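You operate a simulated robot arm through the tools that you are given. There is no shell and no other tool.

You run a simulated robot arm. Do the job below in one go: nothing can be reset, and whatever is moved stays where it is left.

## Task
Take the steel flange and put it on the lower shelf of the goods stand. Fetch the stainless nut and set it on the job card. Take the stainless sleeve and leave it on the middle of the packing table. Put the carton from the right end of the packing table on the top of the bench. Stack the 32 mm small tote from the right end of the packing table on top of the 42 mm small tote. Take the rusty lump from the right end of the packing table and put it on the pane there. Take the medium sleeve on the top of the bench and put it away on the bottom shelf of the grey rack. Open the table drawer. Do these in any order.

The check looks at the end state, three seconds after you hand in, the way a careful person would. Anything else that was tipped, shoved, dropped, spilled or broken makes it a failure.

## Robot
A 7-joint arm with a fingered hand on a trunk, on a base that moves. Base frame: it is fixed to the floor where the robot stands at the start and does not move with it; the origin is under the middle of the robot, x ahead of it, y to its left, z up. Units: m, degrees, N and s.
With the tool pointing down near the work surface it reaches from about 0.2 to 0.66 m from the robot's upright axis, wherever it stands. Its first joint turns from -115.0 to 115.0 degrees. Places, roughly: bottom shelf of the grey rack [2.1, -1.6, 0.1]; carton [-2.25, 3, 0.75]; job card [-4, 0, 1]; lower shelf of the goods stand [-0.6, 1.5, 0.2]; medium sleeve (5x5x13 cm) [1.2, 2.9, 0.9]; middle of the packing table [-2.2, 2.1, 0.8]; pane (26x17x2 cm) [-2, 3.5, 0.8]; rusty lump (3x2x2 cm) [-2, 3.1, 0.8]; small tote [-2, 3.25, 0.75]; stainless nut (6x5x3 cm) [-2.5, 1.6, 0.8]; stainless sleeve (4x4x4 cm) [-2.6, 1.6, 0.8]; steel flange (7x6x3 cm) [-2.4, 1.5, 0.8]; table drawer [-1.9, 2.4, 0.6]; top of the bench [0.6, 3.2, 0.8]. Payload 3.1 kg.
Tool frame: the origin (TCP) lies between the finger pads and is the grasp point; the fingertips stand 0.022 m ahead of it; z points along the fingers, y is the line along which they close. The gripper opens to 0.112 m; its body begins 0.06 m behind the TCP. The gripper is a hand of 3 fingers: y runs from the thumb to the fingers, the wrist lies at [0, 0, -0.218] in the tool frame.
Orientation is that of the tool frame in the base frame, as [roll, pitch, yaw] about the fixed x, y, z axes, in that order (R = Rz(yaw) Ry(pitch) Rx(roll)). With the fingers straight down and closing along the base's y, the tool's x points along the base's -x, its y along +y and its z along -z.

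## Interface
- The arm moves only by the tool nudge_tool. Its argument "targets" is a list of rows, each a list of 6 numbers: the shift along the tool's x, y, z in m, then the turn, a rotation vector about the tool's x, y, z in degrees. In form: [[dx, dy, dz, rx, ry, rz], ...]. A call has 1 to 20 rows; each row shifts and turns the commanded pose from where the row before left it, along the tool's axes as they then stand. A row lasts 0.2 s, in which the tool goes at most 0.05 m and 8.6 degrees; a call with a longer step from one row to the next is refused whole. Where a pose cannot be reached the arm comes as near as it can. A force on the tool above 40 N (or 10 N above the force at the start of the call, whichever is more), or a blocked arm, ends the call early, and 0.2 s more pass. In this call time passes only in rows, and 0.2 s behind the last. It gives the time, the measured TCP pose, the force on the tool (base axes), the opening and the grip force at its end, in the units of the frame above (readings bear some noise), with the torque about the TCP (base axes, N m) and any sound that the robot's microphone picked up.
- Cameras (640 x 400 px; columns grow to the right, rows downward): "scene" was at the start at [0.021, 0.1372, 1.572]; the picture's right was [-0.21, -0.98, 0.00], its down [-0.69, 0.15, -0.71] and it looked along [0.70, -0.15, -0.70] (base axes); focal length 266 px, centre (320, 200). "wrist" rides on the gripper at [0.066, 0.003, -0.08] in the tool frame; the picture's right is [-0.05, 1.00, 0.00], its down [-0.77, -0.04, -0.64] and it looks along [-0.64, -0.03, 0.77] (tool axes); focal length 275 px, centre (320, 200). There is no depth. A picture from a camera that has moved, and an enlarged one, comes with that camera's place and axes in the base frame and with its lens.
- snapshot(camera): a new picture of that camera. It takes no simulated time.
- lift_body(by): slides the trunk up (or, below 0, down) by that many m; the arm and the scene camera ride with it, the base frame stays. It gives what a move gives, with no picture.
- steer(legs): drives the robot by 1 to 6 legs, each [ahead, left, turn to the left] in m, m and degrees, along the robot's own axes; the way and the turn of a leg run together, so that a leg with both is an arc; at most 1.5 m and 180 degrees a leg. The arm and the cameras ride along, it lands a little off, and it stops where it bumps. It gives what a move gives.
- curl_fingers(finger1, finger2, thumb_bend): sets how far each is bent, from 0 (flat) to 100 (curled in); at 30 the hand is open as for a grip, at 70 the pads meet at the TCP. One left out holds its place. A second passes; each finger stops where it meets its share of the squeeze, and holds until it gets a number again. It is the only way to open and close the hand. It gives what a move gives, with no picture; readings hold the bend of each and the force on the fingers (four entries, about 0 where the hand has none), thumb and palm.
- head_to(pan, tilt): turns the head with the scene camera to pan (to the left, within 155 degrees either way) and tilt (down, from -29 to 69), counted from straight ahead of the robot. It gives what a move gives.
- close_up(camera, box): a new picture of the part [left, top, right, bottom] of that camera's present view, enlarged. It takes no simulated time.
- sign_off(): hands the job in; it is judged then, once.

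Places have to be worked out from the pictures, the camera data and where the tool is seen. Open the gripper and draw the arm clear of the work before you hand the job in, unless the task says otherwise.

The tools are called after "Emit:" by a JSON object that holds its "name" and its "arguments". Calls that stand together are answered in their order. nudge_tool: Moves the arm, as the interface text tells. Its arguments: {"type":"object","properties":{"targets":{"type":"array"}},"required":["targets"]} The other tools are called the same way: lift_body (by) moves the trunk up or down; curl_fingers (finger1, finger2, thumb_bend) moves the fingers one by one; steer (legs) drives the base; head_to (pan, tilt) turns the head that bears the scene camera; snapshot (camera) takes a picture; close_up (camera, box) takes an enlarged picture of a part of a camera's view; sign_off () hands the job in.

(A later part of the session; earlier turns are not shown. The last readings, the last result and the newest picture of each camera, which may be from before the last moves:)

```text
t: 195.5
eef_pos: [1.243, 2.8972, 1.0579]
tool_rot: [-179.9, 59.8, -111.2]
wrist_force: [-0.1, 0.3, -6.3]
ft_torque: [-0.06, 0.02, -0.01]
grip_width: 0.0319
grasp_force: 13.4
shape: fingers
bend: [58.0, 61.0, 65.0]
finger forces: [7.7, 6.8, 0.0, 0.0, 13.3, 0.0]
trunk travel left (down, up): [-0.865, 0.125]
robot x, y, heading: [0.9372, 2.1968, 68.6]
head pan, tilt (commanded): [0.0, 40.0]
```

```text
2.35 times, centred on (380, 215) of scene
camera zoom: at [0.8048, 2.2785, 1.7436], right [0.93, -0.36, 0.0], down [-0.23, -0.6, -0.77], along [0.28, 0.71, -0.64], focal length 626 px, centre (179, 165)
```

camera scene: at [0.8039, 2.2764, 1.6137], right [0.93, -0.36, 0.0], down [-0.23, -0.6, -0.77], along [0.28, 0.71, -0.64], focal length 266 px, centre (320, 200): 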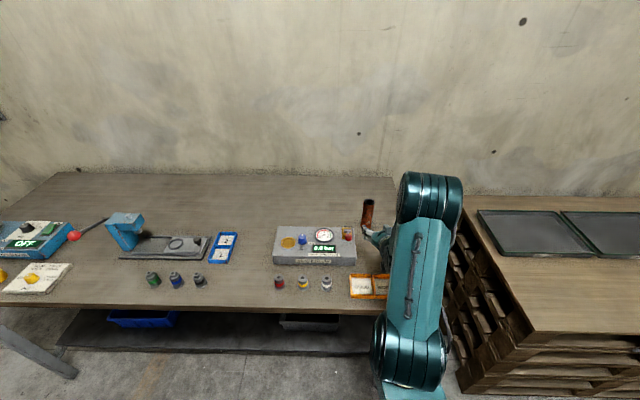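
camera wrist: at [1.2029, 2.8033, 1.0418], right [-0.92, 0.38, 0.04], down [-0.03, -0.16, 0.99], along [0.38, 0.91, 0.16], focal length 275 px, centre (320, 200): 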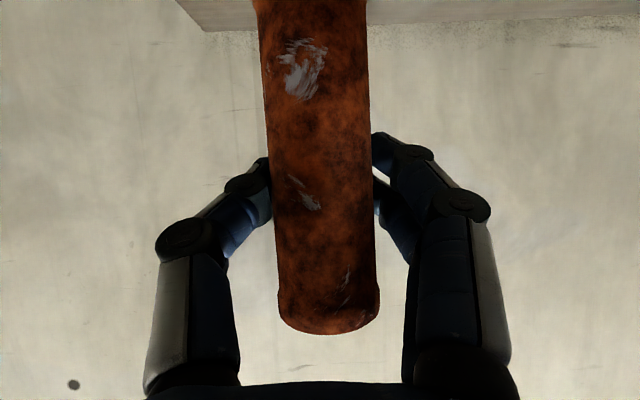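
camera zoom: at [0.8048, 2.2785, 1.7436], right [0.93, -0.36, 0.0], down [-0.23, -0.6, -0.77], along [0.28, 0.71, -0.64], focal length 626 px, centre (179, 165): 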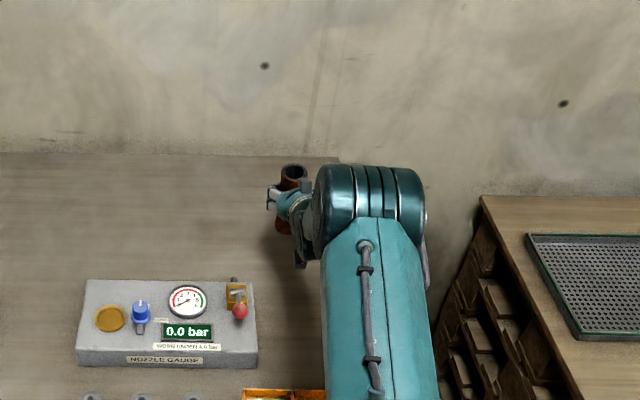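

The tube is held firmly (≈6 N weight). I reverse from the bench, turn towards the grey rack and drive there, stopping well in front of it.

Emit:
{"name": "steer", "arguments": {"legs": [[-0.6, 0, 0], [0, 0, -99.6], [0.73, -1.04, 0], [0.6, -0.9, 0]]}}

Emit:
{"name": "head_to", "arguments": {"pan": 0, "tilt": 30}}

Emit:
{"name": "snapshot", "arguments": {"camera": "scene"}}

Emit:
{"name": "snapshot", "arguments": {"camera": "wrist"}}

```text
t: 214.2
eef_pos: [1.4094, -1.1296, 1.0589]
tool_rot: [-179.9, 60.0, 148.7]
wrist_force: [-0.1, 0.6, -5.7]
ft_torque: [0.01, 0.02, 0.01]
grip_width: 0.0314
grasp_force: 12.8
shape: fingers
bend: [58.0, 62.0, 65.0]
finger forces: [7.6, 6.4, 0.0, 0.0, 12.7, 0.0]
trunk travel left (down, up): [-0.865, 0.125]
robot x, y, heading: [0.7744, -0.7029, -31.6]
head pan, tilt (commanded): [0.0, 40.0]
```

```text
t: 215.0
eef_pos: [1.4091, -1.1294, 1.0579]
tool_rot: [-179.9, 59.7, 148.7]
wrist_force: [0.6, 0.0, -6.9]
ft_torque: [-0.01, 0.02, 0.01]
grip_width: 0.0312
grasp_force: 13.1
shape: fingers
bend: [58.0, 62.0, 65.0]
finger forces: [7.5, 6.4, 0.0, 0.0, 12.7, 0.0]
trunk travel left (down, up): [-0.865, 0.125]
robot x, y, heading: [0.7756, -0.7045, -31.5]
head pan, tilt (commanded): [0.0, 30.0]
```

```text
taken
camera scene: at [0.8822, -0.5893, 1.7589], right [-0.52, -0.85, 0.0], down [-0.43, 0.26, -0.87], along [0.74, -0.45, -0.5], focal length 266 px, centre (320, 200)
```

scene: 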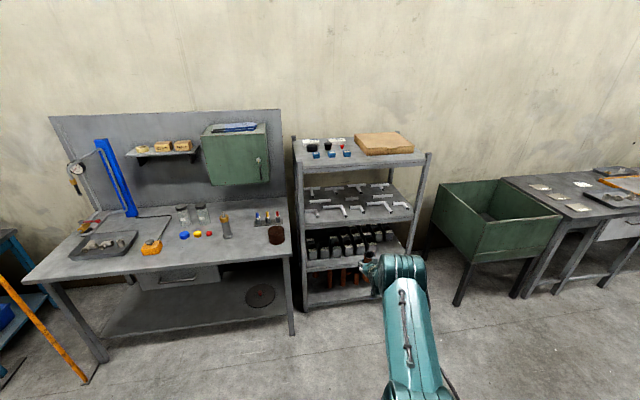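

```text
taken
camera wrist: at [1.3236, -1.073, 1.0417], right [0.54, 0.84, 0.04], down [-0.16, 0.05, 0.99], along [0.83, -0.54, 0.16], focal length 275 px, centre (320, 200)
```

wrist: 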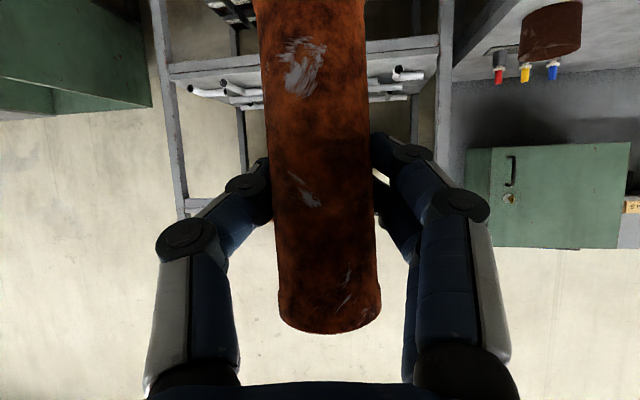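

The rack's front runs from about (2.12,-1.2) to (1.86,-1.98), so it faces heading ≈-20°. I enlarge its bottom shelf to find free room.

Emit:
{"name": "close_up", "arguments": {"camera": "scene", "box": [280, 190, 440, 330]}}

```text
2.86 times, centred on (360, 260) of scene
camera zoom: at [0.8822, -0.5893, 1.7589], right [-0.52, -0.85, 0.0], down [-0.43, 0.26, -0.87], along [0.74, -0.45, -0.5], focal length 760 px, centre (206, 29)
```

zoom: 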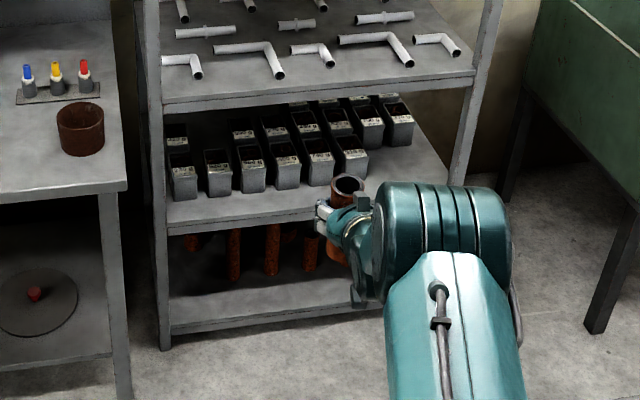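

The bottom shelf has a free strip about 12 cm deep in front of the row of tubes, enough for this one near the front edge. I line up squarely 0.35 m short of it and then lower the trunk.

Emit:
{"name": "steer", "arguments": {"legs": [[0.3435, -0.191, 11.5]]}}

Emit:
{"name": "lift_body", "arguments": {"by": -0.4}}

Emit:
{"name": "lift_body", "arguments": {"by": -0.4}}

Emit:
{"name": "head_to", "arguments": {"pan": 0, "tilt": 25}}

Emit:
{"name": "snapshot", "arguments": {"camera": "scene"}}

Emit:
{"name": "snapshot", "arguments": {"camera": "wrist"}}

```text
t: 217.4
eef_pos: [1.7105, -1.3185, 1.0591]
tool_rot: [-179.9, 59.9, 159.9]
wrist_force: [0.4, -0.5, -5.7]
ft_torque: [0.02, 0.0, -0.02]
grip_width: 0.0311
grasp_force: 13.1
shape: fingers
bend: [58.0, 62.0, 65.0]
finger forces: [7.5, 6.3, 0.0, 0.1, 12.7, 0.1]
trunk travel left (down, up): [-0.865, 0.125]
robot x, y, heading: [1.003, -1.0262, -20.2]
head pan, tilt (commanded): [0.0, 30.0]
```

```text
t: 221.3
eef_pos: [1.7105, -1.3187, 0.6587]
tool_rot: [-179.9, 59.8, 159.9]
wrist_force: [0.0, -0.3, -6.8]
ft_torque: [0.03, 0.04, 0.0]
grip_width: 0.0314
grasp_force: 13.5
shape: fingers
bend: [58.0, 62.0, 65.0]
finger forces: [7.4, 6.3, 0.0, 0.0, 12.5, 0.1]
trunk travel left (down, up): [-0.465, 0.525]
robot x, y, heading: [1.0007, -1.0259, -20.6]
head pan, tilt (commanded): [0.0, 30.0]
```

```text
t: 225.1
eef_pos: [1.7099, -1.3177, 0.2585]
tool_rot: [-180.0, 59.8, 159.9]
wrist_force: [-0.9, -0.4, -6.3]
ft_torque: [0.02, 0.07, -0.01]
grip_width: 0.0312
grasp_force: 13.1
shape: fingers
bend: [58.0, 62.0, 65.0]
finger forces: [7.4, 6.3, 0.0, 0.1, 12.6, 0.1]
trunk travel left (down, up): [-0.065, 0.925]
robot x, y, heading: [1.0033, -1.023, -20.0]
head pan, tilt (commanded): [0.0, 30.0]
```

```text
t: 225.8
eef_pos: [1.7096, -1.3177, 0.2586]
tool_rot: [-179.8, 59.8, 159.8]
wrist_force: [-0.9, 0.0, -6.6]
ft_torque: [0.02, 0.06, -0.02]
grip_width: 0.0312
grasp_force: 13.1
shape: fingers
bend: [58.0, 62.0, 65.0]
finger forces: [7.4, 6.4, 0.0, 0.0, 12.6, 0.1]
trunk travel left (down, up): [-0.065, 0.925]
robot x, y, heading: [1.0046, -1.0254, -20.1]
head pan, tilt (commanded): [0.0, 25.0]
```

```text
taken
camera scene: at [1.089, -0.8923, 0.9669], right [-0.35, -0.94, 0.0], down [-0.4, 0.15, -0.91], along [0.85, -0.31, -0.42], focal length 266 px, centre (320, 200)
```

scene: 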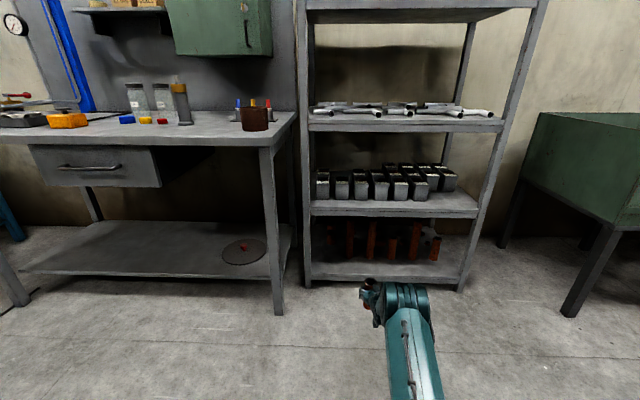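

```text
taken
camera wrist: at [1.6146, -1.2799, 0.2417], right [0.37, 0.93, 0.04], down [-0.16, 0.02, 0.99], along [0.92, -0.37, 0.16], focal length 275 px, centre (320, 200)
```

wrist: 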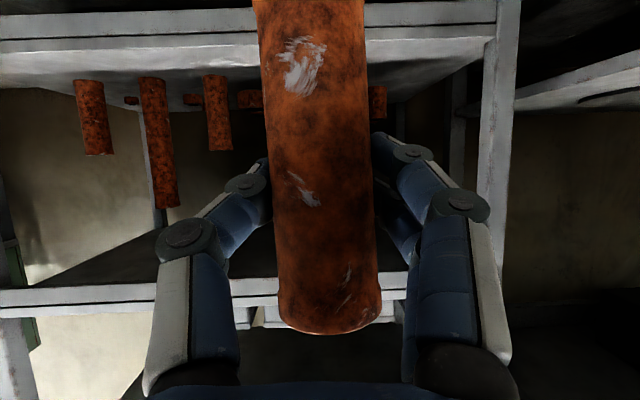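

From here the wrist camera sees the shelf (picture upside down). I enlarge it to check for a front lip and measure heights.

Emit:
{"name": "close_up", "arguments": {"camera": "wrist", "box": [0, 0, 270, 160]}}

Emit:
{"name": "close_up", "arguments": {"camera": "scene", "box": [290, 180, 490, 310]}}

```text
2.37 times, centred on (135, 80) of wrist
camera zoom: at [1.6146, -1.2799, 0.2417], right [0.37, 0.93, 0.04], down [-0.16, 0.02, 0.99], along [0.92, -0.37, 0.16], focal length 652 px, centre (758, 484)
```

zoom: 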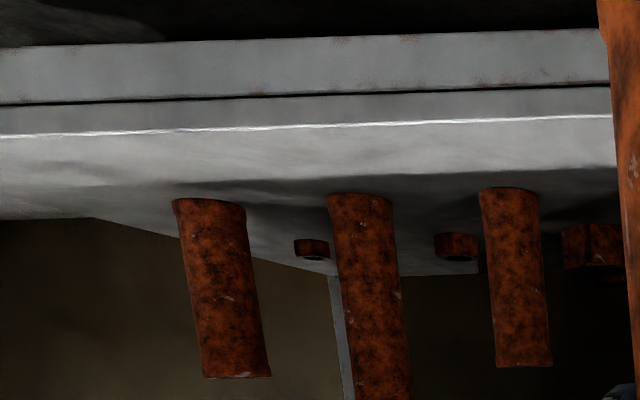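

```text
3.08 times, centred on (390, 245) of scene
camera zoom: at [1.089, -0.8923, 0.9669], right [-0.35, -0.94, 0.0], down [-0.4, 0.15, -0.91], along [0.85, -0.31, -0.42], focal length 819 px, centre (105, 62)
```

zoom: 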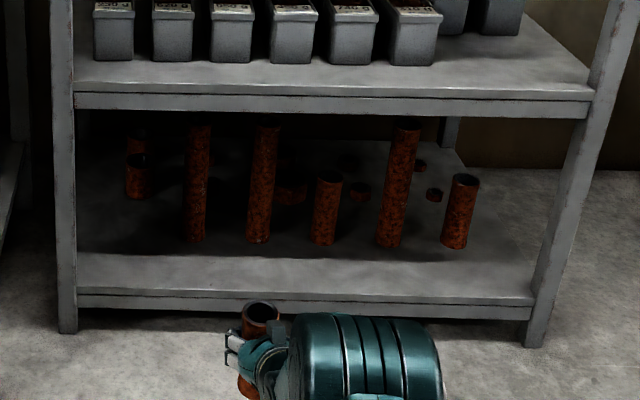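

The shelf has no lip, its top is at z≈0.093, and the other tubes stand 13 cm behind the front edge. I lower to TCP z≈0.21 and drive in 0.26 m, then measure.

Emit:
{"name": "lift_body", "arguments": {"by": -0.05}}

Emit:
{"name": "steer", "arguments": {"legs": [[0.26, -0.011, 0]]}}

Emit:
{"name": "snapshot", "arguments": {"camera": "wrist"}}

Emit:
{"name": "snapshot", "arguments": {"camera": "scene"}}

```text
t: 226.7
eef_pos: [1.709, -1.3182, 0.2081]
tool_rot: [-179.9, 59.8, 159.9]
wrist_force: [-0.2, -0.1, -6.4]
ft_torque: [0.03, 0.04, -0.02]
grip_width: 0.031
grasp_force: 13.4
shape: fingers
bend: [58.0, 62.0, 65.0]
finger forces: [7.3, 6.4, 0.0, 0.0, 12.6, 0.0]
trunk travel left (down, up): [-0.015, 0.975]
robot x, y, heading: [1.0063, -1.0261, -20.1]
head pan, tilt (commanded): [0.0, 25.0]
```

```text
t: 228.6
eef_pos: [1.9522, -1.4184, 0.2089]
tool_rot: [-179.9, 59.8, 160.1]
wrist_force: [0.5, 0.5, -7.3]
ft_torque: [-0.01, 0.04, 0.0]
grip_width: 0.0314
grasp_force: 13.1
shape: fingers
bend: [58.0, 62.0, 65.0]
finger forces: [7.4, 6.2, 0.0, 0.0, 12.5, 0.1]
trunk travel left (down, up): [-0.015, 0.975]
robot x, y, heading: [1.2456, -1.1267, -20.3]
head pan, tilt (commanded): [0.0, 25.0]
```

```text
taken
camera wrist: at [1.8575, -1.3803, 0.1917], right [0.37, 0.93, 0.04], down [-0.16, 0.02, 0.99], along [0.92, -0.37, 0.16], focal length 275 px, centre (320, 200)
```

wrist: 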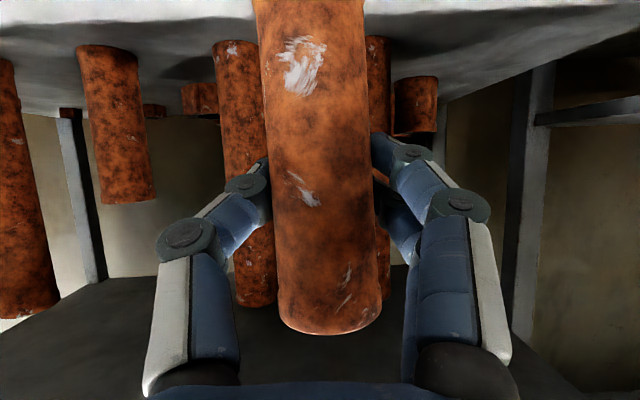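

```text
taken
camera scene: at [1.3314, -0.9935, 0.9169], right [-0.35, -0.94, 0.0], down [-0.4, 0.15, -0.91], along [0.85, -0.31, -0.42], focal length 266 px, centre (320, 200)
```

scene: 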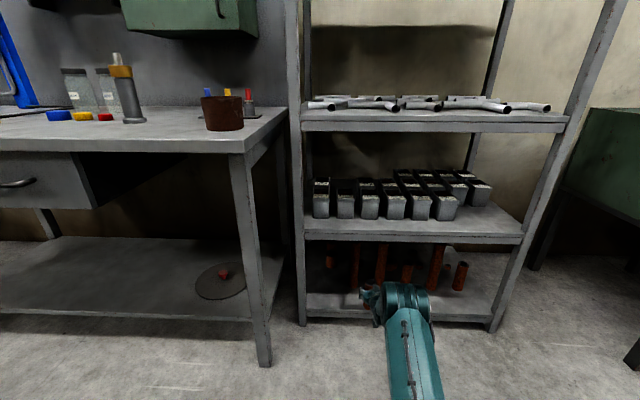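

The tube's foot hangs ~3 cm above shelf level and 3 cm before the front edge; other tubes are well behind. I drive the last 8 cm.

Emit:
{"name": "steer", "arguments": {"legs": [[0.08, -0.002, 0]]}}

Emit:
{"name": "snapshot", "arguments": {"camera": "wrist"}}

Emit:
{"name": "close_up", "arguments": {"camera": "scene", "box": [300, 220, 480, 340]}}

```text
t: 229.6
eef_pos: [2.0293, -1.4474, 0.2081]
tool_rot: [-180.0, 59.7, 160.1]
wrist_force: [1.2, 0.0, -6.2]
ft_torque: [0.01, 0.06, 0.01]
grip_width: 0.0312
grasp_force: 12.9
shape: fingers
bend: [58.0, 62.0, 65.0]
finger forces: [7.5, 6.2, 0.1, 0.0, 12.5, 0.0]
trunk travel left (down, up): [-0.015, 0.975]
robot x, y, heading: [1.321, -1.1565, -20.2]
head pan, tilt (commanded): [0.0, 25.0]
```

```text
taken
camera wrist: at [1.9336, -1.4087, 0.1916], right [0.36, 0.93, 0.04], down [-0.16, 0.02, 0.99], along [0.92, -0.36, 0.16], focal length 275 px, centre (320, 200)
```

wrist: 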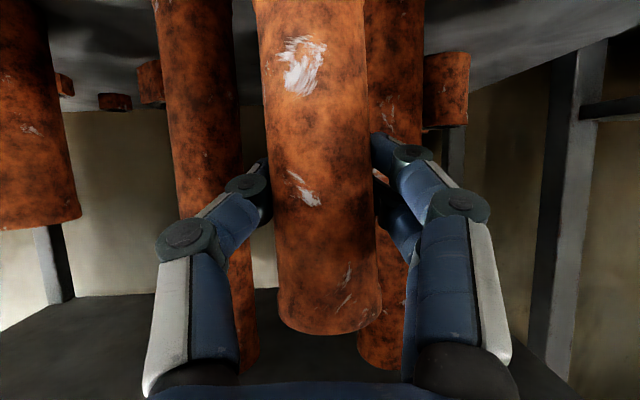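

```text
3.33 times, centred on (390, 280) of scene
camera zoom: at [1.4067, -1.0232, 0.9169], right [-0.34, -0.94, 0.0], down [-0.4, 0.15, -0.91], along [0.85, -0.31, -0.42], focal length 887 px, centre (87, -67)
```

zoom: 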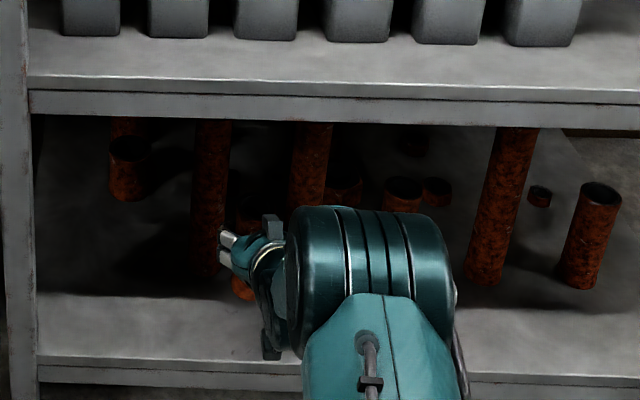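

The tube is 5.4 cm inside the front edge, with ~7 cm to the tubes behind. I lower in small steps until it touches the shelf.

Emit:
{"name": "nudge_tool", "arguments": {"targets": [[0.0052, 0, 0.003, 0, 0, 0], [0.0052, 0, 0.003, 0, 0, 0], [0.0052, 0, 0.003, 0, 0, 0], [0, 0, 0, 0, 0, 0]]}}

Emit:
{"name": "nudge_tool", "arguments": {"targets": [[0.0026, 0, 0.0015, 0, 0, 0], [0.0026, 0, 0.0015, 0, 0, 0], [0, 0, 0, 0, 0, 0]]}}

```text
t: 230.6
eef_pos: [2.0301, -1.4483, 0.1905]
tool_rot: [-179.9, 59.8, 160.1]
wrist_force: [0.2, -0.4, -6.1]
ft_torque: [0.03, 0.03, 0.01]
grip_width: 0.0312
grasp_force: 13.3
shape: fingers
bend: [58.0, 62.0, 65.0]
finger forces: [7.4, 6.2, 0.1, 0.1, 12.5, 0.1]
trunk travel left (down, up): [-0.015, 0.975]
robot x, y, heading: [1.3199, -1.1615, -20.0]
head pan, tilt (commanded): [0.0, 25.0]
```

```text
t: 231.4
eef_pos: [2.029, -1.4449, 0.1839]
tool_rot: [-179.9, 59.7, 160.1]
wrist_force: [0.0, -0.5, -6.8]
ft_torque: [-0.01, 0.05, 0.03]
grip_width: 0.031
grasp_force: 13.3
shape: fingers
bend: [58.0, 62.0, 65.0]
finger forces: [7.3, 6.1, 0.0, 0.0, 12.4, 0.1]
trunk travel left (down, up): [-0.015, 0.975]
robot x, y, heading: [1.3229, -1.1541, -19.9]
head pan, tilt (commanded): [0.0, 25.0]
```

Still hanging at 0.184; two more 3 mm steps.

Emit:
{"name": "nudge_tool", "arguments": {"targets": [[0.0026, 0, 0.0015, 0, 0, 0], [0, 0, 0, 0, 0, 0]]}}

Emit:
{"name": "nudge_tool", "arguments": {"targets": [[0.0022, 0, 0.0012, 0, 0, 0], [0, 0, 0, 0, 0, 0]]}}

```text
t: 232.0
eef_pos: [2.0287, -1.4464, 0.1818]
tool_rot: [-179.9, 59.9, 160.1]
wrist_force: [1.0, -1.2, -3.4]
ft_torque: [0.0, 0.0, 0.02]
grip_width: 0.0313
grasp_force: 13.9
shape: fingers
bend: [58.0, 62.0, 65.0]
finger forces: [7.5, 6.5, 0.1, 0.0, 12.8, 0.1]
trunk travel left (down, up): [-0.015, 0.975]
robot x, y, heading: [1.322, -1.1594, -20.4]
head pan, tilt (commanded): [0.0, 25.0]
```

```text
t: 232.6
eef_pos: [2.0292, -1.4472, 0.1817]
tool_rot: [-179.9, 60.1, 160.2]
wrist_force: [3.1, -1.4, 4.3]
ft_torque: [0.0, -0.1, 0.04]
grip_width: 0.0312
grasp_force: 14.6
shape: fingers
bend: [58.0, 62.0, 65.0]
finger forces: [7.8, 7.0, 0.1, 0.0, 13.6, 0.0]
trunk travel left (down, up): [-0.015, 0.975]
robot x, y, heading: [1.3204, -1.1551, -19.9]
head pan, tilt (commanded): [0.0, 25.0]
```

The tube rests on the shelf (force reversed by ~11 N). I open the fingers.

Emit:
{"name": "curl_fingers", "arguments": {"finger1": 44, "finger2": 44, "thumb_bend": 44}}

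Emit:
{"name": "snapshot", "arguments": {"camera": "wrist"}}

```text
t: 233.6
eef_pos: [2.0282, -1.4469, 0.1785]
tool_rot: [-179.9, 59.9, 160.1]
wrist_force: [0.0, 0.6, 0.0]
ft_torque: [0.03, 0.02, -0.02]
grip_width: 0.0715
grasp_force: 0.1
shape: fingers
bend: [44.0, 44.0, 44.0]
finger forces: [0.1, 0.0, 0.1, 0.0, 0.1, 0.1]
trunk travel left (down, up): [-0.015, 0.975]
robot x, y, heading: [1.3249, -1.1579, -20.1]
head pan, tilt (commanded): [0.0, 25.0]
```

```text
taken
camera wrist: at [1.933, -1.4086, 0.1629], right [0.36, 0.93, 0.04], down [-0.17, 0.02, 0.99], along [0.92, -0.36, 0.16], focal length 275 px, centre (320, 200)
```

wrist: 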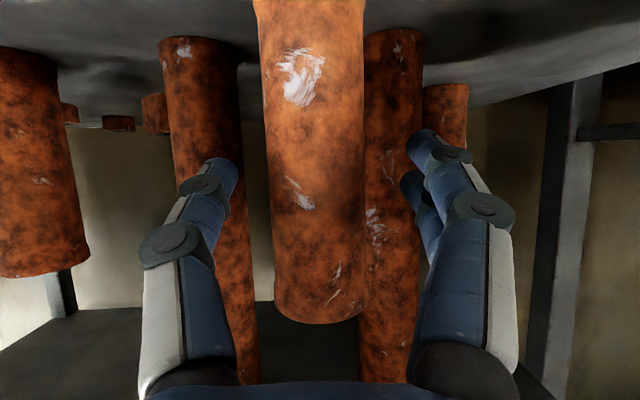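

The tube stands upright by itself. I drive straight back out, then look and raise the trunk.

Emit:
{"name": "steer", "arguments": {"legs": [[-0.35, 0, 0]]}}

Emit:
{"name": "close_up", "arguments": {"camera": "scene", "box": [280, 180, 480, 310]}}

Emit:
{"name": "lift_body", "arguments": {"by": 0.4}}

Emit:
{"name": "lift_body", "arguments": {"by": 0.4}}

```text
t: 235.9
eef_pos: [1.6943, -1.3247, 0.1799]
tool_rot: [180.0, 59.9, 160.2]
wrist_force: [0.2, 0.3, -0.2]
ft_torque: [0.0, 0.0, 0.0]
grip_width: 0.0715
grasp_force: 0.1
shape: fingers
bend: [44.0, 44.0, 44.0]
finger forces: [0.1, 0.0, 0.0, 0.1, 0.0, 0.0]
trunk travel left (down, up): [-0.015, 0.975]
robot x, y, heading: [0.9886, -1.0334, -19.8]
head pan, tilt (commanded): [0.0, 25.0]
```

```text
3.08 times, centred on (380, 245) of scene
camera zoom: at [1.0718, -0.9007, 0.917], right [-0.34, -0.94, 0.0], down [-0.4, 0.14, -0.91], along [0.85, -0.31, -0.42], focal length 819 px, centre (135, 62)
```

zoom: 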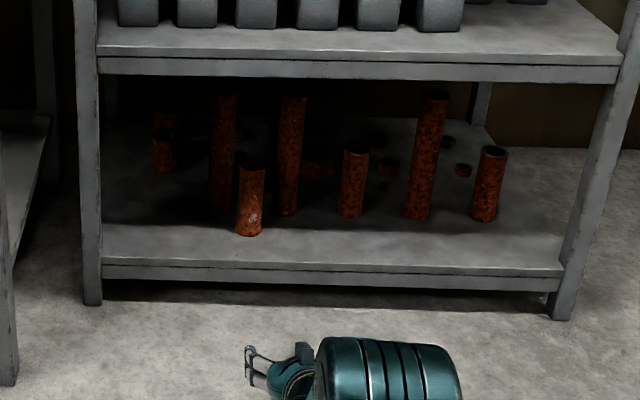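

```text
t: 239.7
eef_pos: [1.6945, -1.3244, 0.5798]
tool_rot: [-179.9, 59.9, 160.1]
wrist_force: [0.4, -0.2, 0.2]
ft_torque: [0.03, -0.02, -0.03]
grip_width: 0.0717
grasp_force: 0.0
shape: fingers
bend: [44.0, 44.0, 44.0]
finger forces: [0.1, 0.0, 0.0, 0.0, 0.0, 0.0]
trunk travel left (down, up): [-0.415, 0.575]
robot x, y, heading: [0.9911, -1.0347, -20.2]
head pan, tilt (commanded): [0.0, 25.0]
```

```text
t: 243.6
eef_pos: [1.6944, -1.3238, 0.9785]
tool_rot: [-179.9, 59.8, 160.2]
wrist_force: [0.3, -0.8, 0.1]
ft_torque: [0.04, -0.01, 0.0]
grip_width: 0.0718
grasp_force: 0.1
shape: fingers
bend: [44.0, 44.0, 44.0]
finger forces: [0.0, 0.0, 0.1, 0.0, 0.0, 0.0]
trunk travel left (down, up): [-0.815, 0.175]
robot x, y, heading: [0.9889, -1.038, -20.1]
head pan, tilt (commanded): [0.0, 25.0]
```

The medium tube now stands on the bottom shelf. I draw the arm in, untilt, turn round and drive to the right end of the packing table.

Emit:
{"name": "nudge_tool", "arguments": {"targets": [[0.024, 0, -0.0416, 0, 0, 0], [0.024, 0, -0.0416, 0, 0, 0], [0.024, 0, -0.0416, 0, 0, 0], [0.024, 0, -0.0416, 0, 0, 0], [0.024, 0, -0.0416, 0, 0, 0], [0.024, 0, -0.0416, 0, 0, 0], [0, 0, 0, 0, 7.5, 0], [0, 0, 0, 0, 7.5, 0], [0, 0, 0, 0, 7.5, 0], [0, 0, 0, 0, 7.5, 0], [0, 0, 0, 0, 7.5, 0], [0, 0, 0, 0, 7.5, 0], [0, 0, 0, 0, 7.5, 0], [0, 0, 0, 0, 7.5, 0], [0.04, 0, 0, 0, 0, 0], [0.04, 0, 0, 0, 0, 0]]}}

Emit:
{"name": "steer", "arguments": {"legs": [[0, 0, 179.5], [0.47, -0.7, 0], [0.47, -0.7, 0], [0.68, -1.24, 0], [1.147, -0.21, 0]]}}

Emit:
{"name": "head_to", "arguments": {"pan": 0, "tilt": 30}}

Emit:
{"name": "snapshot", "arguments": {"camera": "scene"}}

```text
t: 247.0
eef_pos: [1.3499, -1.2074, 0.9758]
tool_rot: [-179.0, 3.5, 159.7]
wrist_force: [-0.1, -0.4, 0.4]
ft_torque: [0.02, 0.01, 0.01]
grip_width: 0.0723
grasp_force: 0.0
shape: fingers
bend: [44.0, 44.0, 44.0]
finger forces: [0.0, 0.0, 0.0, 0.0, 0.0, 0.0]
out of reach, approached as far as the arm can: row 13
trunk travel left (down, up): [-0.815, 0.175]
robot x, y, heading: [0.9858, -1.0346, -20.2]
head pan, tilt (commanded): [0.0, 25.0]
```

```text
t: 275.2
eef_pos: [-1.0872, 2.7385, 0.975]
tool_rot: [-179.0, 3.4, -19.9]
wrist_force: [-0.5, 0.1, -0.2]
ft_torque: [0.02, 0.02, 0.01]
grip_width: 0.0723
grasp_force: 0.0
shape: fingers
bend: [44.0, 44.0, 44.0]
finger forces: [0.0, 0.1, 0.1, 0.1, 0.0, 0.0]
trunk travel left (down, up): [-0.815, 0.175]
robot x, y, heading: [-0.723, 2.567, 160.1]
head pan, tilt (commanded): [0.0, 25.0]
```

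```text
t: 275.8
eef_pos: [-1.088, 2.7388, 0.9739]
tool_rot: [-178.9, 3.3, -19.9]
wrist_force: [0.5, -0.4, -0.1]
ft_torque: [0.0, 0.02, 0.0]
grip_width: 0.0723
grasp_force: 0.0
shape: fingers
bend: [44.0, 44.0, 44.0]
finger forces: [0.0, 0.0, 0.1, 0.0, 0.1, 0.0]
trunk travel left (down, up): [-0.815, 0.175]
robot x, y, heading: [-0.7223, 2.5675, 160.0]
head pan, tilt (commanded): [0.0, 30.0]
```

```text
taken
camera scene: at [-0.8024, 2.4362, 1.709], right [0.34, 0.94, 0.0], down [0.47, -0.17, -0.87], along [-0.81, 0.3, -0.5], focal length 266 px, centre (320, 200)
```

scene: 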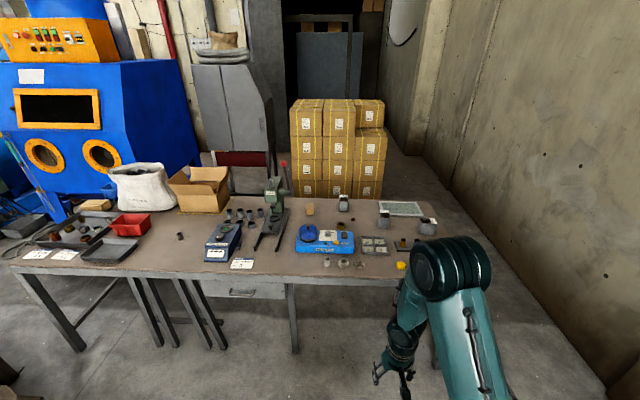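

The residual tilt is 3.4°, which I take out. I drive closer to the table's right end to identify the carton, totes, pane and lump.

Emit:
{"name": "nudge_tool", "arguments": {"targets": [[0, 0, 0, 0, 3.4, 0], [0, 0, 0, -1, 0, 0]]}}

Emit:
{"name": "steer", "arguments": {"legs": [[0.5, -0.15, 0]]}}

Emit:
{"name": "head_to", "arguments": {"pan": 10, "tilt": 42}}

Emit:
{"name": "snapshot", "arguments": {"camera": "scene"}}

Emit:
{"name": "close_up", "arguments": {"camera": "scene", "box": [200, 60, 520, 260]}}

```text
t: 276.4
eef_pos: [-1.0908, 2.7426, 0.9737]
tool_rot: [-178.8, 1.3, -20.0]
wrist_force: [0.0, -0.1, 0.1]
ft_torque: [-0.02, 0.01, 0.02]
grip_width: 0.0722
grasp_force: 0.0
shape: fingers
bend: [44.0, 44.0, 44.0]
finger forces: [0.1, 0.0, 0.1, 0.0, 0.0, 0.1]
out of reach, approached as far as the arm can: row 1
trunk travel left (down, up): [-0.815, 0.175]
robot x, y, heading: [-0.7209, 2.5716, 159.9]
head pan, tilt (commanded): [0.0, 30.0]
```

```text
t: 279.4
eef_pos: [-1.5104, 3.0465, 0.9741]
tool_rot: [-178.8, 1.3, -19.7]
wrist_force: [-0.2, -0.3, 0.3]
ft_torque: [0.01, 0.0, -0.03]
grip_width: 0.0725
grasp_force: 0.1
shape: fingers
bend: [44.0, 44.0, 44.0]
finger forces: [0.1, 0.0, 0.0, 0.0, 0.0, 0.1]
trunk travel left (down, up): [-0.815, 0.175]
robot x, y, heading: [-1.1422, 2.8741, 160.4]
head pan, tilt (commanded): [0.0, 30.0]
```

```text
t: 280.2
eef_pos: [-1.5114, 3.0469, 0.9746]
tool_rot: [-178.8, 1.3, -19.7]
wrist_force: [-1.4, 0.0, 0.2]
ft_torque: [0.0, 0.0, 0.01]
grip_width: 0.0721
grasp_force: 0.1
shape: fingers
bend: [44.0, 44.0, 44.0]
finger forces: [0.0, 0.1, 0.0, 0.0, 0.1, 0.2]
trunk travel left (down, up): [-0.815, 0.175]
robot x, y, heading: [-1.1412, 2.8772, 160.3]
head pan, tilt (commanded): [10.0, 42.0]
```

```text
taken
camera scene: at [-1.2172, 2.7246, 1.6908], right [0.17, 0.99, 0.0], down [0.66, -0.11, -0.74], along [-0.73, 0.12, -0.67], focal length 266 px, centre (320, 200)
```

scene: 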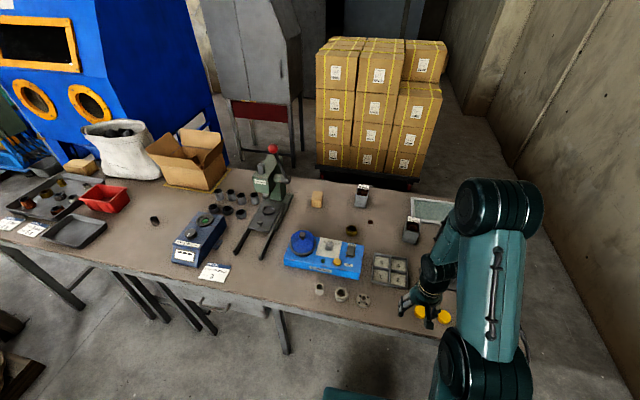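

```text
2.00 times, centred on (360, 160) of scene
camera zoom: at [-1.2172, 2.7246, 1.6908], right [0.17, 0.99, 0.0], down [0.66, -0.11, -0.74], along [-0.73, 0.12, -0.67], focal length 532 px, centre (240, 280)
```

zoom: 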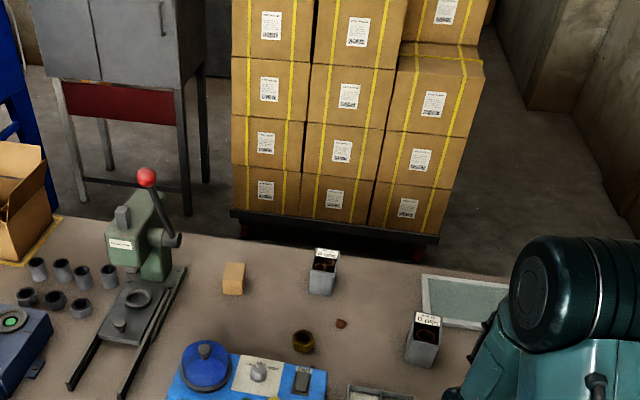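

I can see the carton (tan block), the lump, three grey totes and the pane. I move closer (the space between the table legs lets my low base go under the edge) and raise the camera a bit to read the labels.

Emit:
{"name": "lift_body", "arguments": {"by": 0.08}}

Emit:
{"name": "steer", "arguments": {"legs": [[0.2, 0.06, -1]]}}

Emit:
{"name": "snapshot", "arguments": {"camera": "wrist"}}

Emit:
{"name": "snapshot", "arguments": {"camera": "scene"}}

```text
t: 281.4
eef_pos: [-1.5108, 3.0468, 1.054]
tool_rot: [-178.9, 1.3, -19.7]
wrist_force: [0.3, 0.3, 0.3]
ft_torque: [0.0, 0.0, 0.03]
grip_width: 0.0722
grasp_force: 0.1
shape: fingers
bend: [44.0, 44.0, 44.0]
finger forces: [0.1, 0.1, 0.0, 0.1, 0.1, 0.0]
trunk travel left (down, up): [-0.895, 0.095]
robot x, y, heading: [-1.1409, 2.8723, 160.3]
head pan, tilt (commanded): [10.0, 42.0]
```

```text
t: 283.0
eef_pos: [-1.7162, 3.0664, 1.0544]
tool_rot: [-178.8, 1.4, -20.6]
wrist_force: [-0.2, -0.3, 0.1]
ft_torque: [-0.01, -0.02, 0.03]
grip_width: 0.0724
grasp_force: 0.1
shape: fingers
bend: [44.0, 44.0, 44.0]
finger forces: [0.0, 0.0, 0.1, 0.0, 0.1, 0.0]
trunk travel left (down, up): [-0.895, 0.095]
robot x, y, heading: [-1.3499, 2.8869, 159.2]
head pan, tilt (commanded): [10.0, 42.0]
```

```text
taken
camera wrist: at [-1.6539, 3.0382, 1.1337], right [-0.4, -0.92, -0.02], down [-0.7, 0.29, 0.65], along [-0.59, 0.27, -0.76], focal length 275 px, centre (320, 200)
```

wrist: 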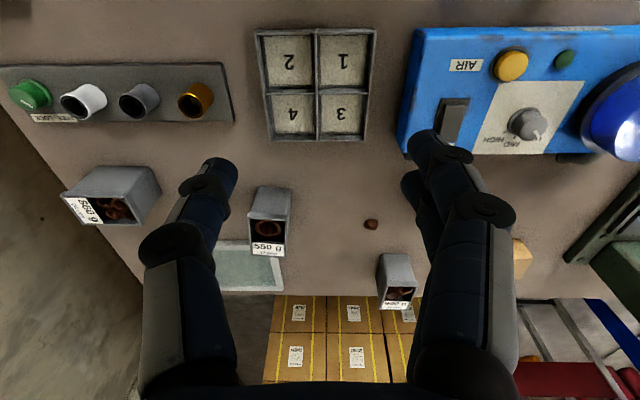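

```text
taken
camera scene: at [-1.4295, 2.7383, 1.7707], right [0.19, 0.98, 0.0], down [0.66, -0.12, -0.74], along [-0.73, 0.14, -0.67], focal length 266 px, centre (320, 200)
```

scene: 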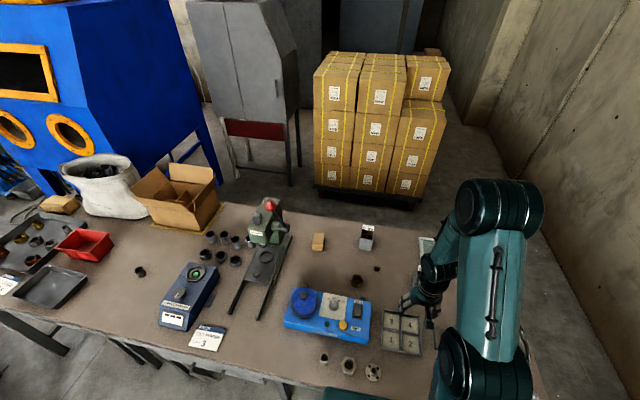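

Three grey totes are visible with labels. I enlarge each label.

Emit:
{"name": "close_up", "arguments": {"camera": "wrist", "box": [50, 160, 170, 235]}}

Emit:
{"name": "close_up", "arguments": {"camera": "wrist", "box": [220, 175, 320, 265]}}

Emit:
{"name": "close_up", "arguments": {"camera": "wrist", "box": [360, 240, 430, 310]}}

```text
5.33 times, centred on (110, 198) of wrist
camera zoom: at [-1.6539, 3.0382, 1.1337], right [-0.4, -0.92, -0.02], down [-0.7, 0.29, 0.65], along [-0.59, 0.27, -0.76], focal length 1468 px, centre (1440, 213)
```

zoom: 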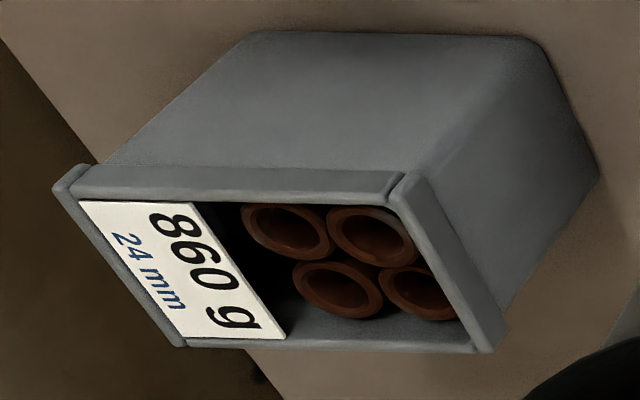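

```text
4.44 times, centred on (270, 220) of wrist
camera zoom: at [-1.6539, 3.0382, 1.1337], right [-0.4, -0.92, -0.02], down [-0.7, 0.29, 0.65], along [-0.59, 0.27, -0.76], focal length 1224 px, centre (542, 111)
```

zoom: 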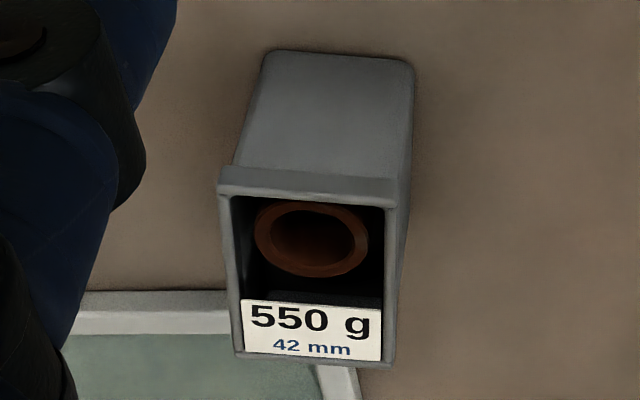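

```text
5.71 times, centred on (395, 275) of wrist
camera zoom: at [-1.6539, 3.0382, 1.1337], right [-0.4, -0.92, -0.02], down [-0.7, 0.29, 0.65], along [-0.59, 0.27, -0.76], focal length 1573 px, centre (-109, -229)
```

zoom: 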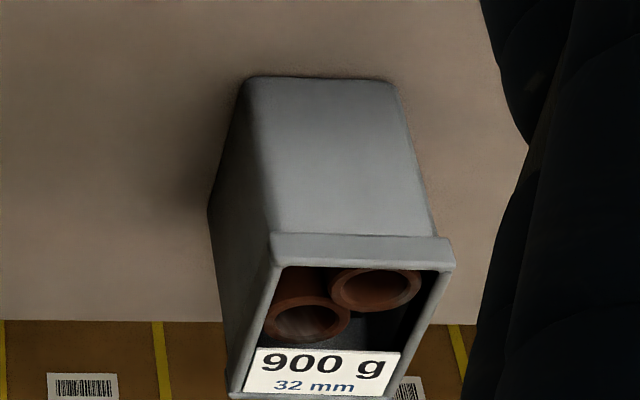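

Labels read: left-rear tote 32 mm (900 g), front-right tote 42 mm (550 g), far-right 24 mm. I move the base closer and slightly right, between the table's middle and end legs.

Emit:
{"name": "steer", "arguments": {"legs": [[0.094, -0.09, 0]]}}

Emit:
{"name": "head_to", "arguments": {"pan": 5, "tilt": 50}}

Emit:
{"name": "snapshot", "arguments": {"camera": "scene"}}

Emit:
{"name": "snapshot", "arguments": {"camera": "wrist"}}

```text
t: 284.3
eef_pos: [-1.7712, 3.1845, 1.054]
tool_rot: [-178.7, 1.5, -20.5]
wrist_force: [-0.2, 0.0, -0.4]
ft_torque: [0.01, -0.01, 0.01]
grip_width: 0.072
grasp_force: 0.1
shape: fingers
bend: [44.0, 44.0, 44.0]
finger forces: [0.0, 0.0, 0.0, 0.1, 0.0, 0.0]
trunk travel left (down, up): [-0.895, 0.095]
robot x, y, heading: [-1.4063, 3.0037, 159.2]
head pan, tilt (commanded): [10.0, 42.0]
```

```text
t: 285.0
eef_pos: [-1.7715, 3.1847, 1.0548]
tool_rot: [-178.8, 1.3, -20.7]
wrist_force: [0.4, 0.1, 0.5]
ft_torque: [0.03, -0.01, 0.01]
grip_width: 0.0727
grasp_force: 0.1
shape: fingers
bend: [44.0, 44.0, 44.0]
finger forces: [0.0, 0.0, 0.0, 0.0, 0.0, 0.0]
trunk travel left (down, up): [-0.895, 0.095]
robot x, y, heading: [-1.4075, 3.0023, 159.6]
head pan, tilt (commanded): [5.0, 50.0]
```

```text
taken
camera scene: at [-1.4776, 2.8627, 1.7596], right [0.27, 0.96, 0.0], down [0.74, -0.21, -0.64], along [-0.62, 0.17, -0.77], focal length 266 px, centre (320, 200)
```

scene: 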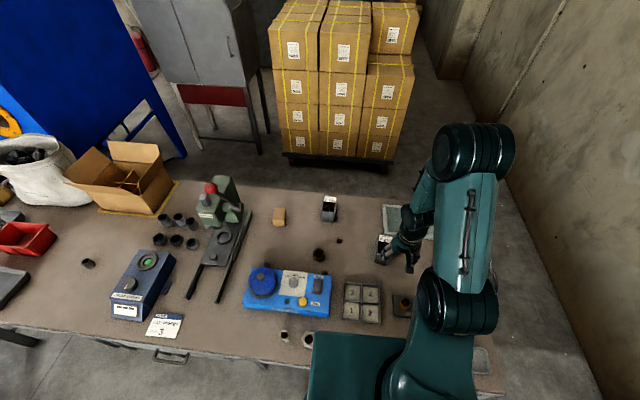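

```text
taken
camera wrist: at [-1.7097, 3.157, 1.1335], right [-0.4, -0.92, -0.02], down [-0.7, 0.29, 0.65], along [-0.59, 0.27, -0.76], focal length 275 px, centre (320, 200)
```

wrist: 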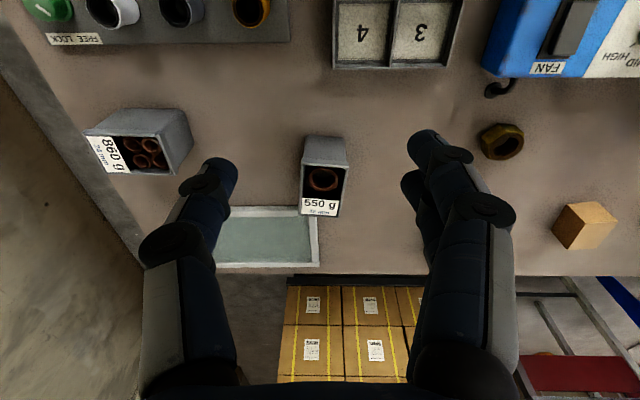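

The lump hides behind my fingers at about (-2.03, 3.10). I set fingers part-closed, tilt the tool 30° outward and bring it above the lump.

Emit:
{"name": "curl_fingers", "arguments": {"finger1": 54, "finger2": 54, "thumb_bend": 54}}

Emit:
{"name": "nudge_tool", "arguments": {"targets": [[0, 0, 0, -1.2, 0, 0], [-0.03, 0.04, 0, 0, 0, 0], [-0.03, 0.043, 0, 0, 0, 0], [-0.03, 0.043, 0, 0, 0, 0], [0, 0, 0, 0, -7.2, 0], [0, 0, 0, 0, -7.2, 0], [0, 0, 0, 0, -7.2, 0], [0, 0, 0, 0, -7.1, 0], [0, 0, 0, 0, 0, 0]]}}

Emit:
{"name": "snapshot", "arguments": {"camera": "wrist"}}

```text
t: 286.0
eef_pos: [-1.7723, 3.1843, 1.0537]
tool_rot: [-179.0, 1.3, -20.7]
wrist_force: [0.1, -0.3, -0.4]
ft_torque: [0.02, -0.01, 0.0]
grip_width: 0.0446
grasp_force: 0.0
shape: fingers
bend: [54.0, 54.0, 54.0]
finger forces: [0.0, 0.0, 0.0, 0.1, 0.1, 0.0]
trunk travel left (down, up): [-0.895, 0.095]
robot x, y, heading: [-1.405, 3.0066, 159.5]
head pan, tilt (commanded): [5.0, 50.0]
```

```text
refused: row 3 steps farther than a row can; nothing moved
```

```text
taken
camera wrist: at [-1.7095, 3.1566, 1.1336], right [-0.4, -0.92, -0.02], down [-0.7, 0.29, 0.65], along [-0.59, 0.27, -0.76], focal length 275 px, centre (320, 200)
```

wrist: 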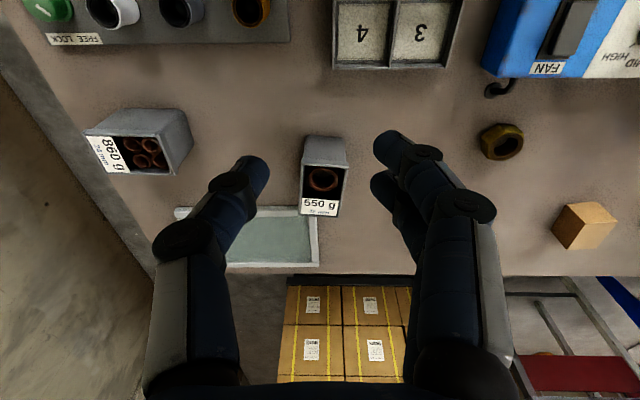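

The step was slightly too long; I repeat it with shorter rows.

Emit:
{"name": "nudge_tool", "arguments": {"targets": [[0, 0, 0, -1.1, 0, 0], [-0.025, 0.034, 0, 0, 0, 0], [-0.025, 0.034, 0, 0, 0, 0], [-0.025, 0.034, 0, 0, 0, 0], [-0.025, 0.034, 0, 0, 0, 0], [-0.025, 0.034, 0, 0, 0, 0], [0, 0, 0, 0, -7.2, 0], [0, 0, 0, 0, -7.2, 0], [0, 0, 0, 0, -7.2, 0], [0, 0, 0, 0, -7.1, 0], [0, 0, 0, 0, 0, 0]]}}

Emit:
{"name": "snapshot", "arguments": {"camera": "wrist"}}

```text
t: 288.4
eef_pos: [-1.9492, 3.0753, 1.0582]
tool_rot: [-177.9, 24.7, -20.5]
wrist_force: [-0.3, -0.7, -0.2]
ft_torque: [0.02, 0.01, -0.02]
grip_width: 0.0439
grasp_force: 0.0
shape: fingers
bend: [54.0, 54.0, 54.0]
finger forces: [0.0, 0.0, 0.1, 0.1, 0.1, 0.0]
out of reach, approached as far as the arm can: row 9
trunk travel left (down, up): [-0.895, 0.095]
robot x, y, heading: [-1.4089, 3.0039, 159.4]
head pan, tilt (commanded): [5.0, 50.0]
```

```text
taken
camera wrist: at [-1.8625, 3.0364, 1.1029], right [-0.4, -0.92, -0.01], down [-0.4, 0.16, 0.9], along [-0.82, 0.37, -0.43], focal length 275 px, centre (320, 200)
```

wrist: 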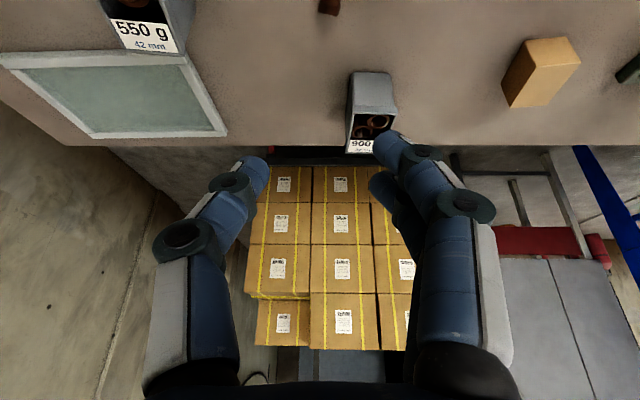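

The arm ran into a wrist limit because the shoulder stands too high above the hand. I lower the trunk and raise the hand relative to it, then finish the tilt.

Emit:
{"name": "lift_body", "arguments": {"by": -0.18}}

Emit:
{"name": "nudge_tool", "arguments": {"targets": [[-0.0139, 0, -0.0303, 0, 0, 0], [-0.0139, 0, -0.0303, 0, 0, 0], [-0.0139, 0, -0.0303, 0, 0, 0], [0, 0, 0, -2, 0, 0], [0, 0, 0, 0, -5.3, 0], [0, 0, 0, 0, 0, 0]]}}

Emit:
{"name": "snapshot", "arguments": {"camera": "wrist"}}

```text
t: 290.4
eef_pos: [-1.9489, 3.0751, 0.8779]
tool_rot: [-178.1, 24.7, -20.4]
wrist_force: [0.3, -0.1, -0.5]
ft_torque: [-0.01, 0.0, 0.03]
grip_width: 0.0442
grasp_force: 0.0
shape: fingers
bend: [54.0, 54.0, 54.0]
finger forces: [0.0, 0.0, 0.1, 0.0, 0.0, 0.0]
trunk travel left (down, up): [-0.715, 0.275]
robot x, y, heading: [-1.4041, 3.0042, 159.2]
head pan, tilt (commanded): [5.0, 50.0]
```

```text
t: 291.8
eef_pos: [-1.9491, 3.0736, 0.9756]
tool_rot: [179.9, 30.0, -20.5]
wrist_force: [0.2, -0.1, -0.5]
ft_torque: [-0.01, 0.0, 0.01]
grip_width: 0.0439
grasp_force: 0.0
shape: fingers
bend: [54.0, 54.0, 54.0]
finger forces: [0.1, 0.1, 0.0, 0.1, 0.0, 0.0]
trunk travel left (down, up): [-0.715, 0.275]
robot x, y, heading: [-1.4072, 3.0049, 159.3]
head pan, tilt (commanded): [5.0, 50.0]
```

```text
taken
camera wrist: at [-1.8582, 3.0367, 1.0139], right [-0.39, -0.92, 0.03], down [-0.31, 0.16, 0.94], along [-0.87, 0.35, -0.35], focal length 275 px, centre (320, 200)
```

wrist: 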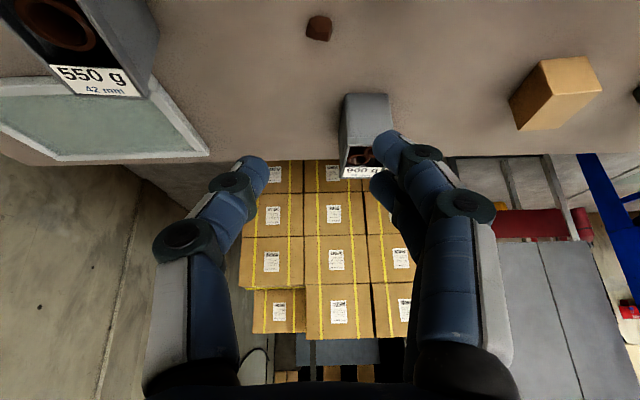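

The lump is at (-2.037, 3.107). With 30° tilt the lower finger would touch the table first, so I reduce the tilt to 12°, move over the lump and go down to z≈0.83.

Emit:
{"name": "nudge_tool", "arguments": {"targets": [[0, 0, 0, 0, 6, 0], [0, 0, 0, 0, 6, 0], [0, 0, 0, 0, 6, 0], [-0.046, 0, 0.0098, 0, 0, 0], [-0.046, 0, 0.0098, 0, 0, 0], [0.01, 0, 0.047, 0, 0, 0], [0.01, 0, 0.047, 0, 0, 0], [0.01, 0, 0.047, 0, 0, 0], [0, 0, 0, 0, 0, 0]]}}

Emit:
{"name": "snapshot", "arguments": {"camera": "wrist"}}

```text
t: 293.8
eef_pos: [-2.0368, 3.1049, 0.8311]
tool_rot: [179.9, 12.1, -20.4]
wrist_force: [-1.1, -0.2, -0.5]
ft_torque: [0.03, 0.0, 0.03]
grip_width: 0.0442
grasp_force: 0.1
shape: fingers
bend: [54.0, 54.0, 54.0]
finger forces: [0.0, 0.1, 0.0, 0.0, 0.1, 0.0]
trunk travel left (down, up): [-0.715, 0.275]
robot x, y, heading: [-1.4019, 3.0027, 159.5]
head pan, tilt (commanded): [5.0, 50.0]
```

```text
taken
camera wrist: at [-1.9613, 3.0746, 0.8975], right [-0.39, -0.92, 0.01], down [-0.57, 0.25, 0.78], along [-0.72, 0.3, -0.62], focal length 275 px, centre (320, 200)
```

wrist: 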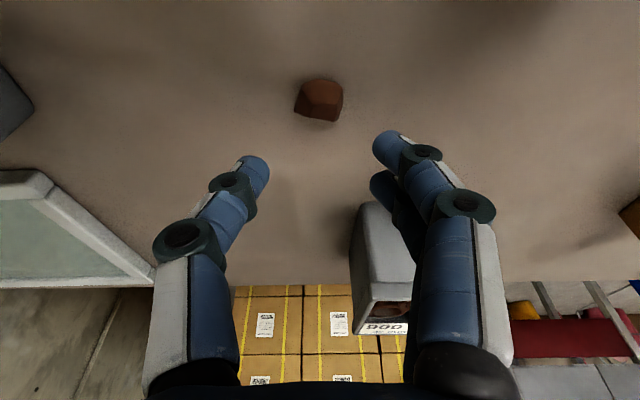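

The lump is centred under the grasp point and the 32 mm tote keeps ~2 cm from the fingers. I go down to z≈0.791.

Emit:
{"name": "nudge_tool", "arguments": {"targets": [[0.0042, 0, 0.0196, 0, 0, 0], [0.0025, 0, 0.0117, 0, 0, 0], [0.0012, 0, 0.0059, 0, 0, 0], [0, 0, 0, 0, 0, 0]]}}

Emit:
{"name": "snapshot", "arguments": {"camera": "wrist"}}

```text
t: 294.8
eef_pos: [-2.0393, 3.1052, 0.7956]
tool_rot: [-180.0, 12.0, -20.5]
wrist_force: [-0.6, 0.9, -0.3]
ft_torque: [-0.03, -0.01, -0.02]
grip_width: 0.0441
grasp_force: 0.0
shape: fingers
bend: [54.0, 54.0, 54.0]
finger forces: [0.1, 0.0, 0.1, 0.0, 0.0, 0.1]
trunk travel left (down, up): [-0.715, 0.275]
robot x, y, heading: [-1.4075, 3.0052, 159.5]
head pan, tilt (commanded): [5.0, 50.0]
```

```text
taken
camera wrist: at [-1.9624, 3.0745, 0.8599], right [-0.39, -0.92, 0.01], down [-0.57, 0.25, 0.78], along [-0.72, 0.3, -0.62], focal length 275 px, centre (320, 200)
```

wrist: 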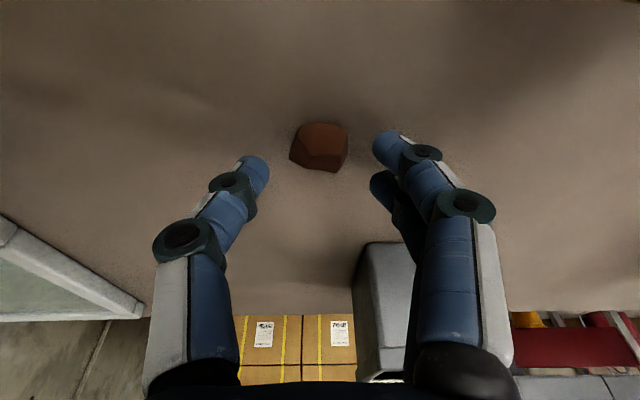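

No contact yet; I go on down a few mm until the tips nearly touch the table.

Emit:
{"name": "nudge_tool", "arguments": {"targets": [[0.0008, 0, 0.0039, 0, 0, 0], [0.0008, 0, 0.0039, 0, 0, 0], [0, 0, 0, 0, 0, 0]]}}

```text
t: 295.6
eef_pos: [-2.0393, 3.1042, 0.7894]
tool_rot: [179.8, 12.3, -20.6]
wrist_force: [-1.6, 0.4, 11.7]
ft_torque: [-0.32, 0.1, -0.05]
grip_width: 0.044
grasp_force: 4.9
shape: fingers
bend: [56.0, 54.0, 54.0]
finger forces: [11.1, 0.1, 0.1, 0.1, 0.0, 0.0]
trunk travel left (down, up): [-0.715, 0.275]
robot x, y, heading: [-1.4052, 3.0019, 159.4]
head pan, tilt (commanded): [5.0, 50.0]
```

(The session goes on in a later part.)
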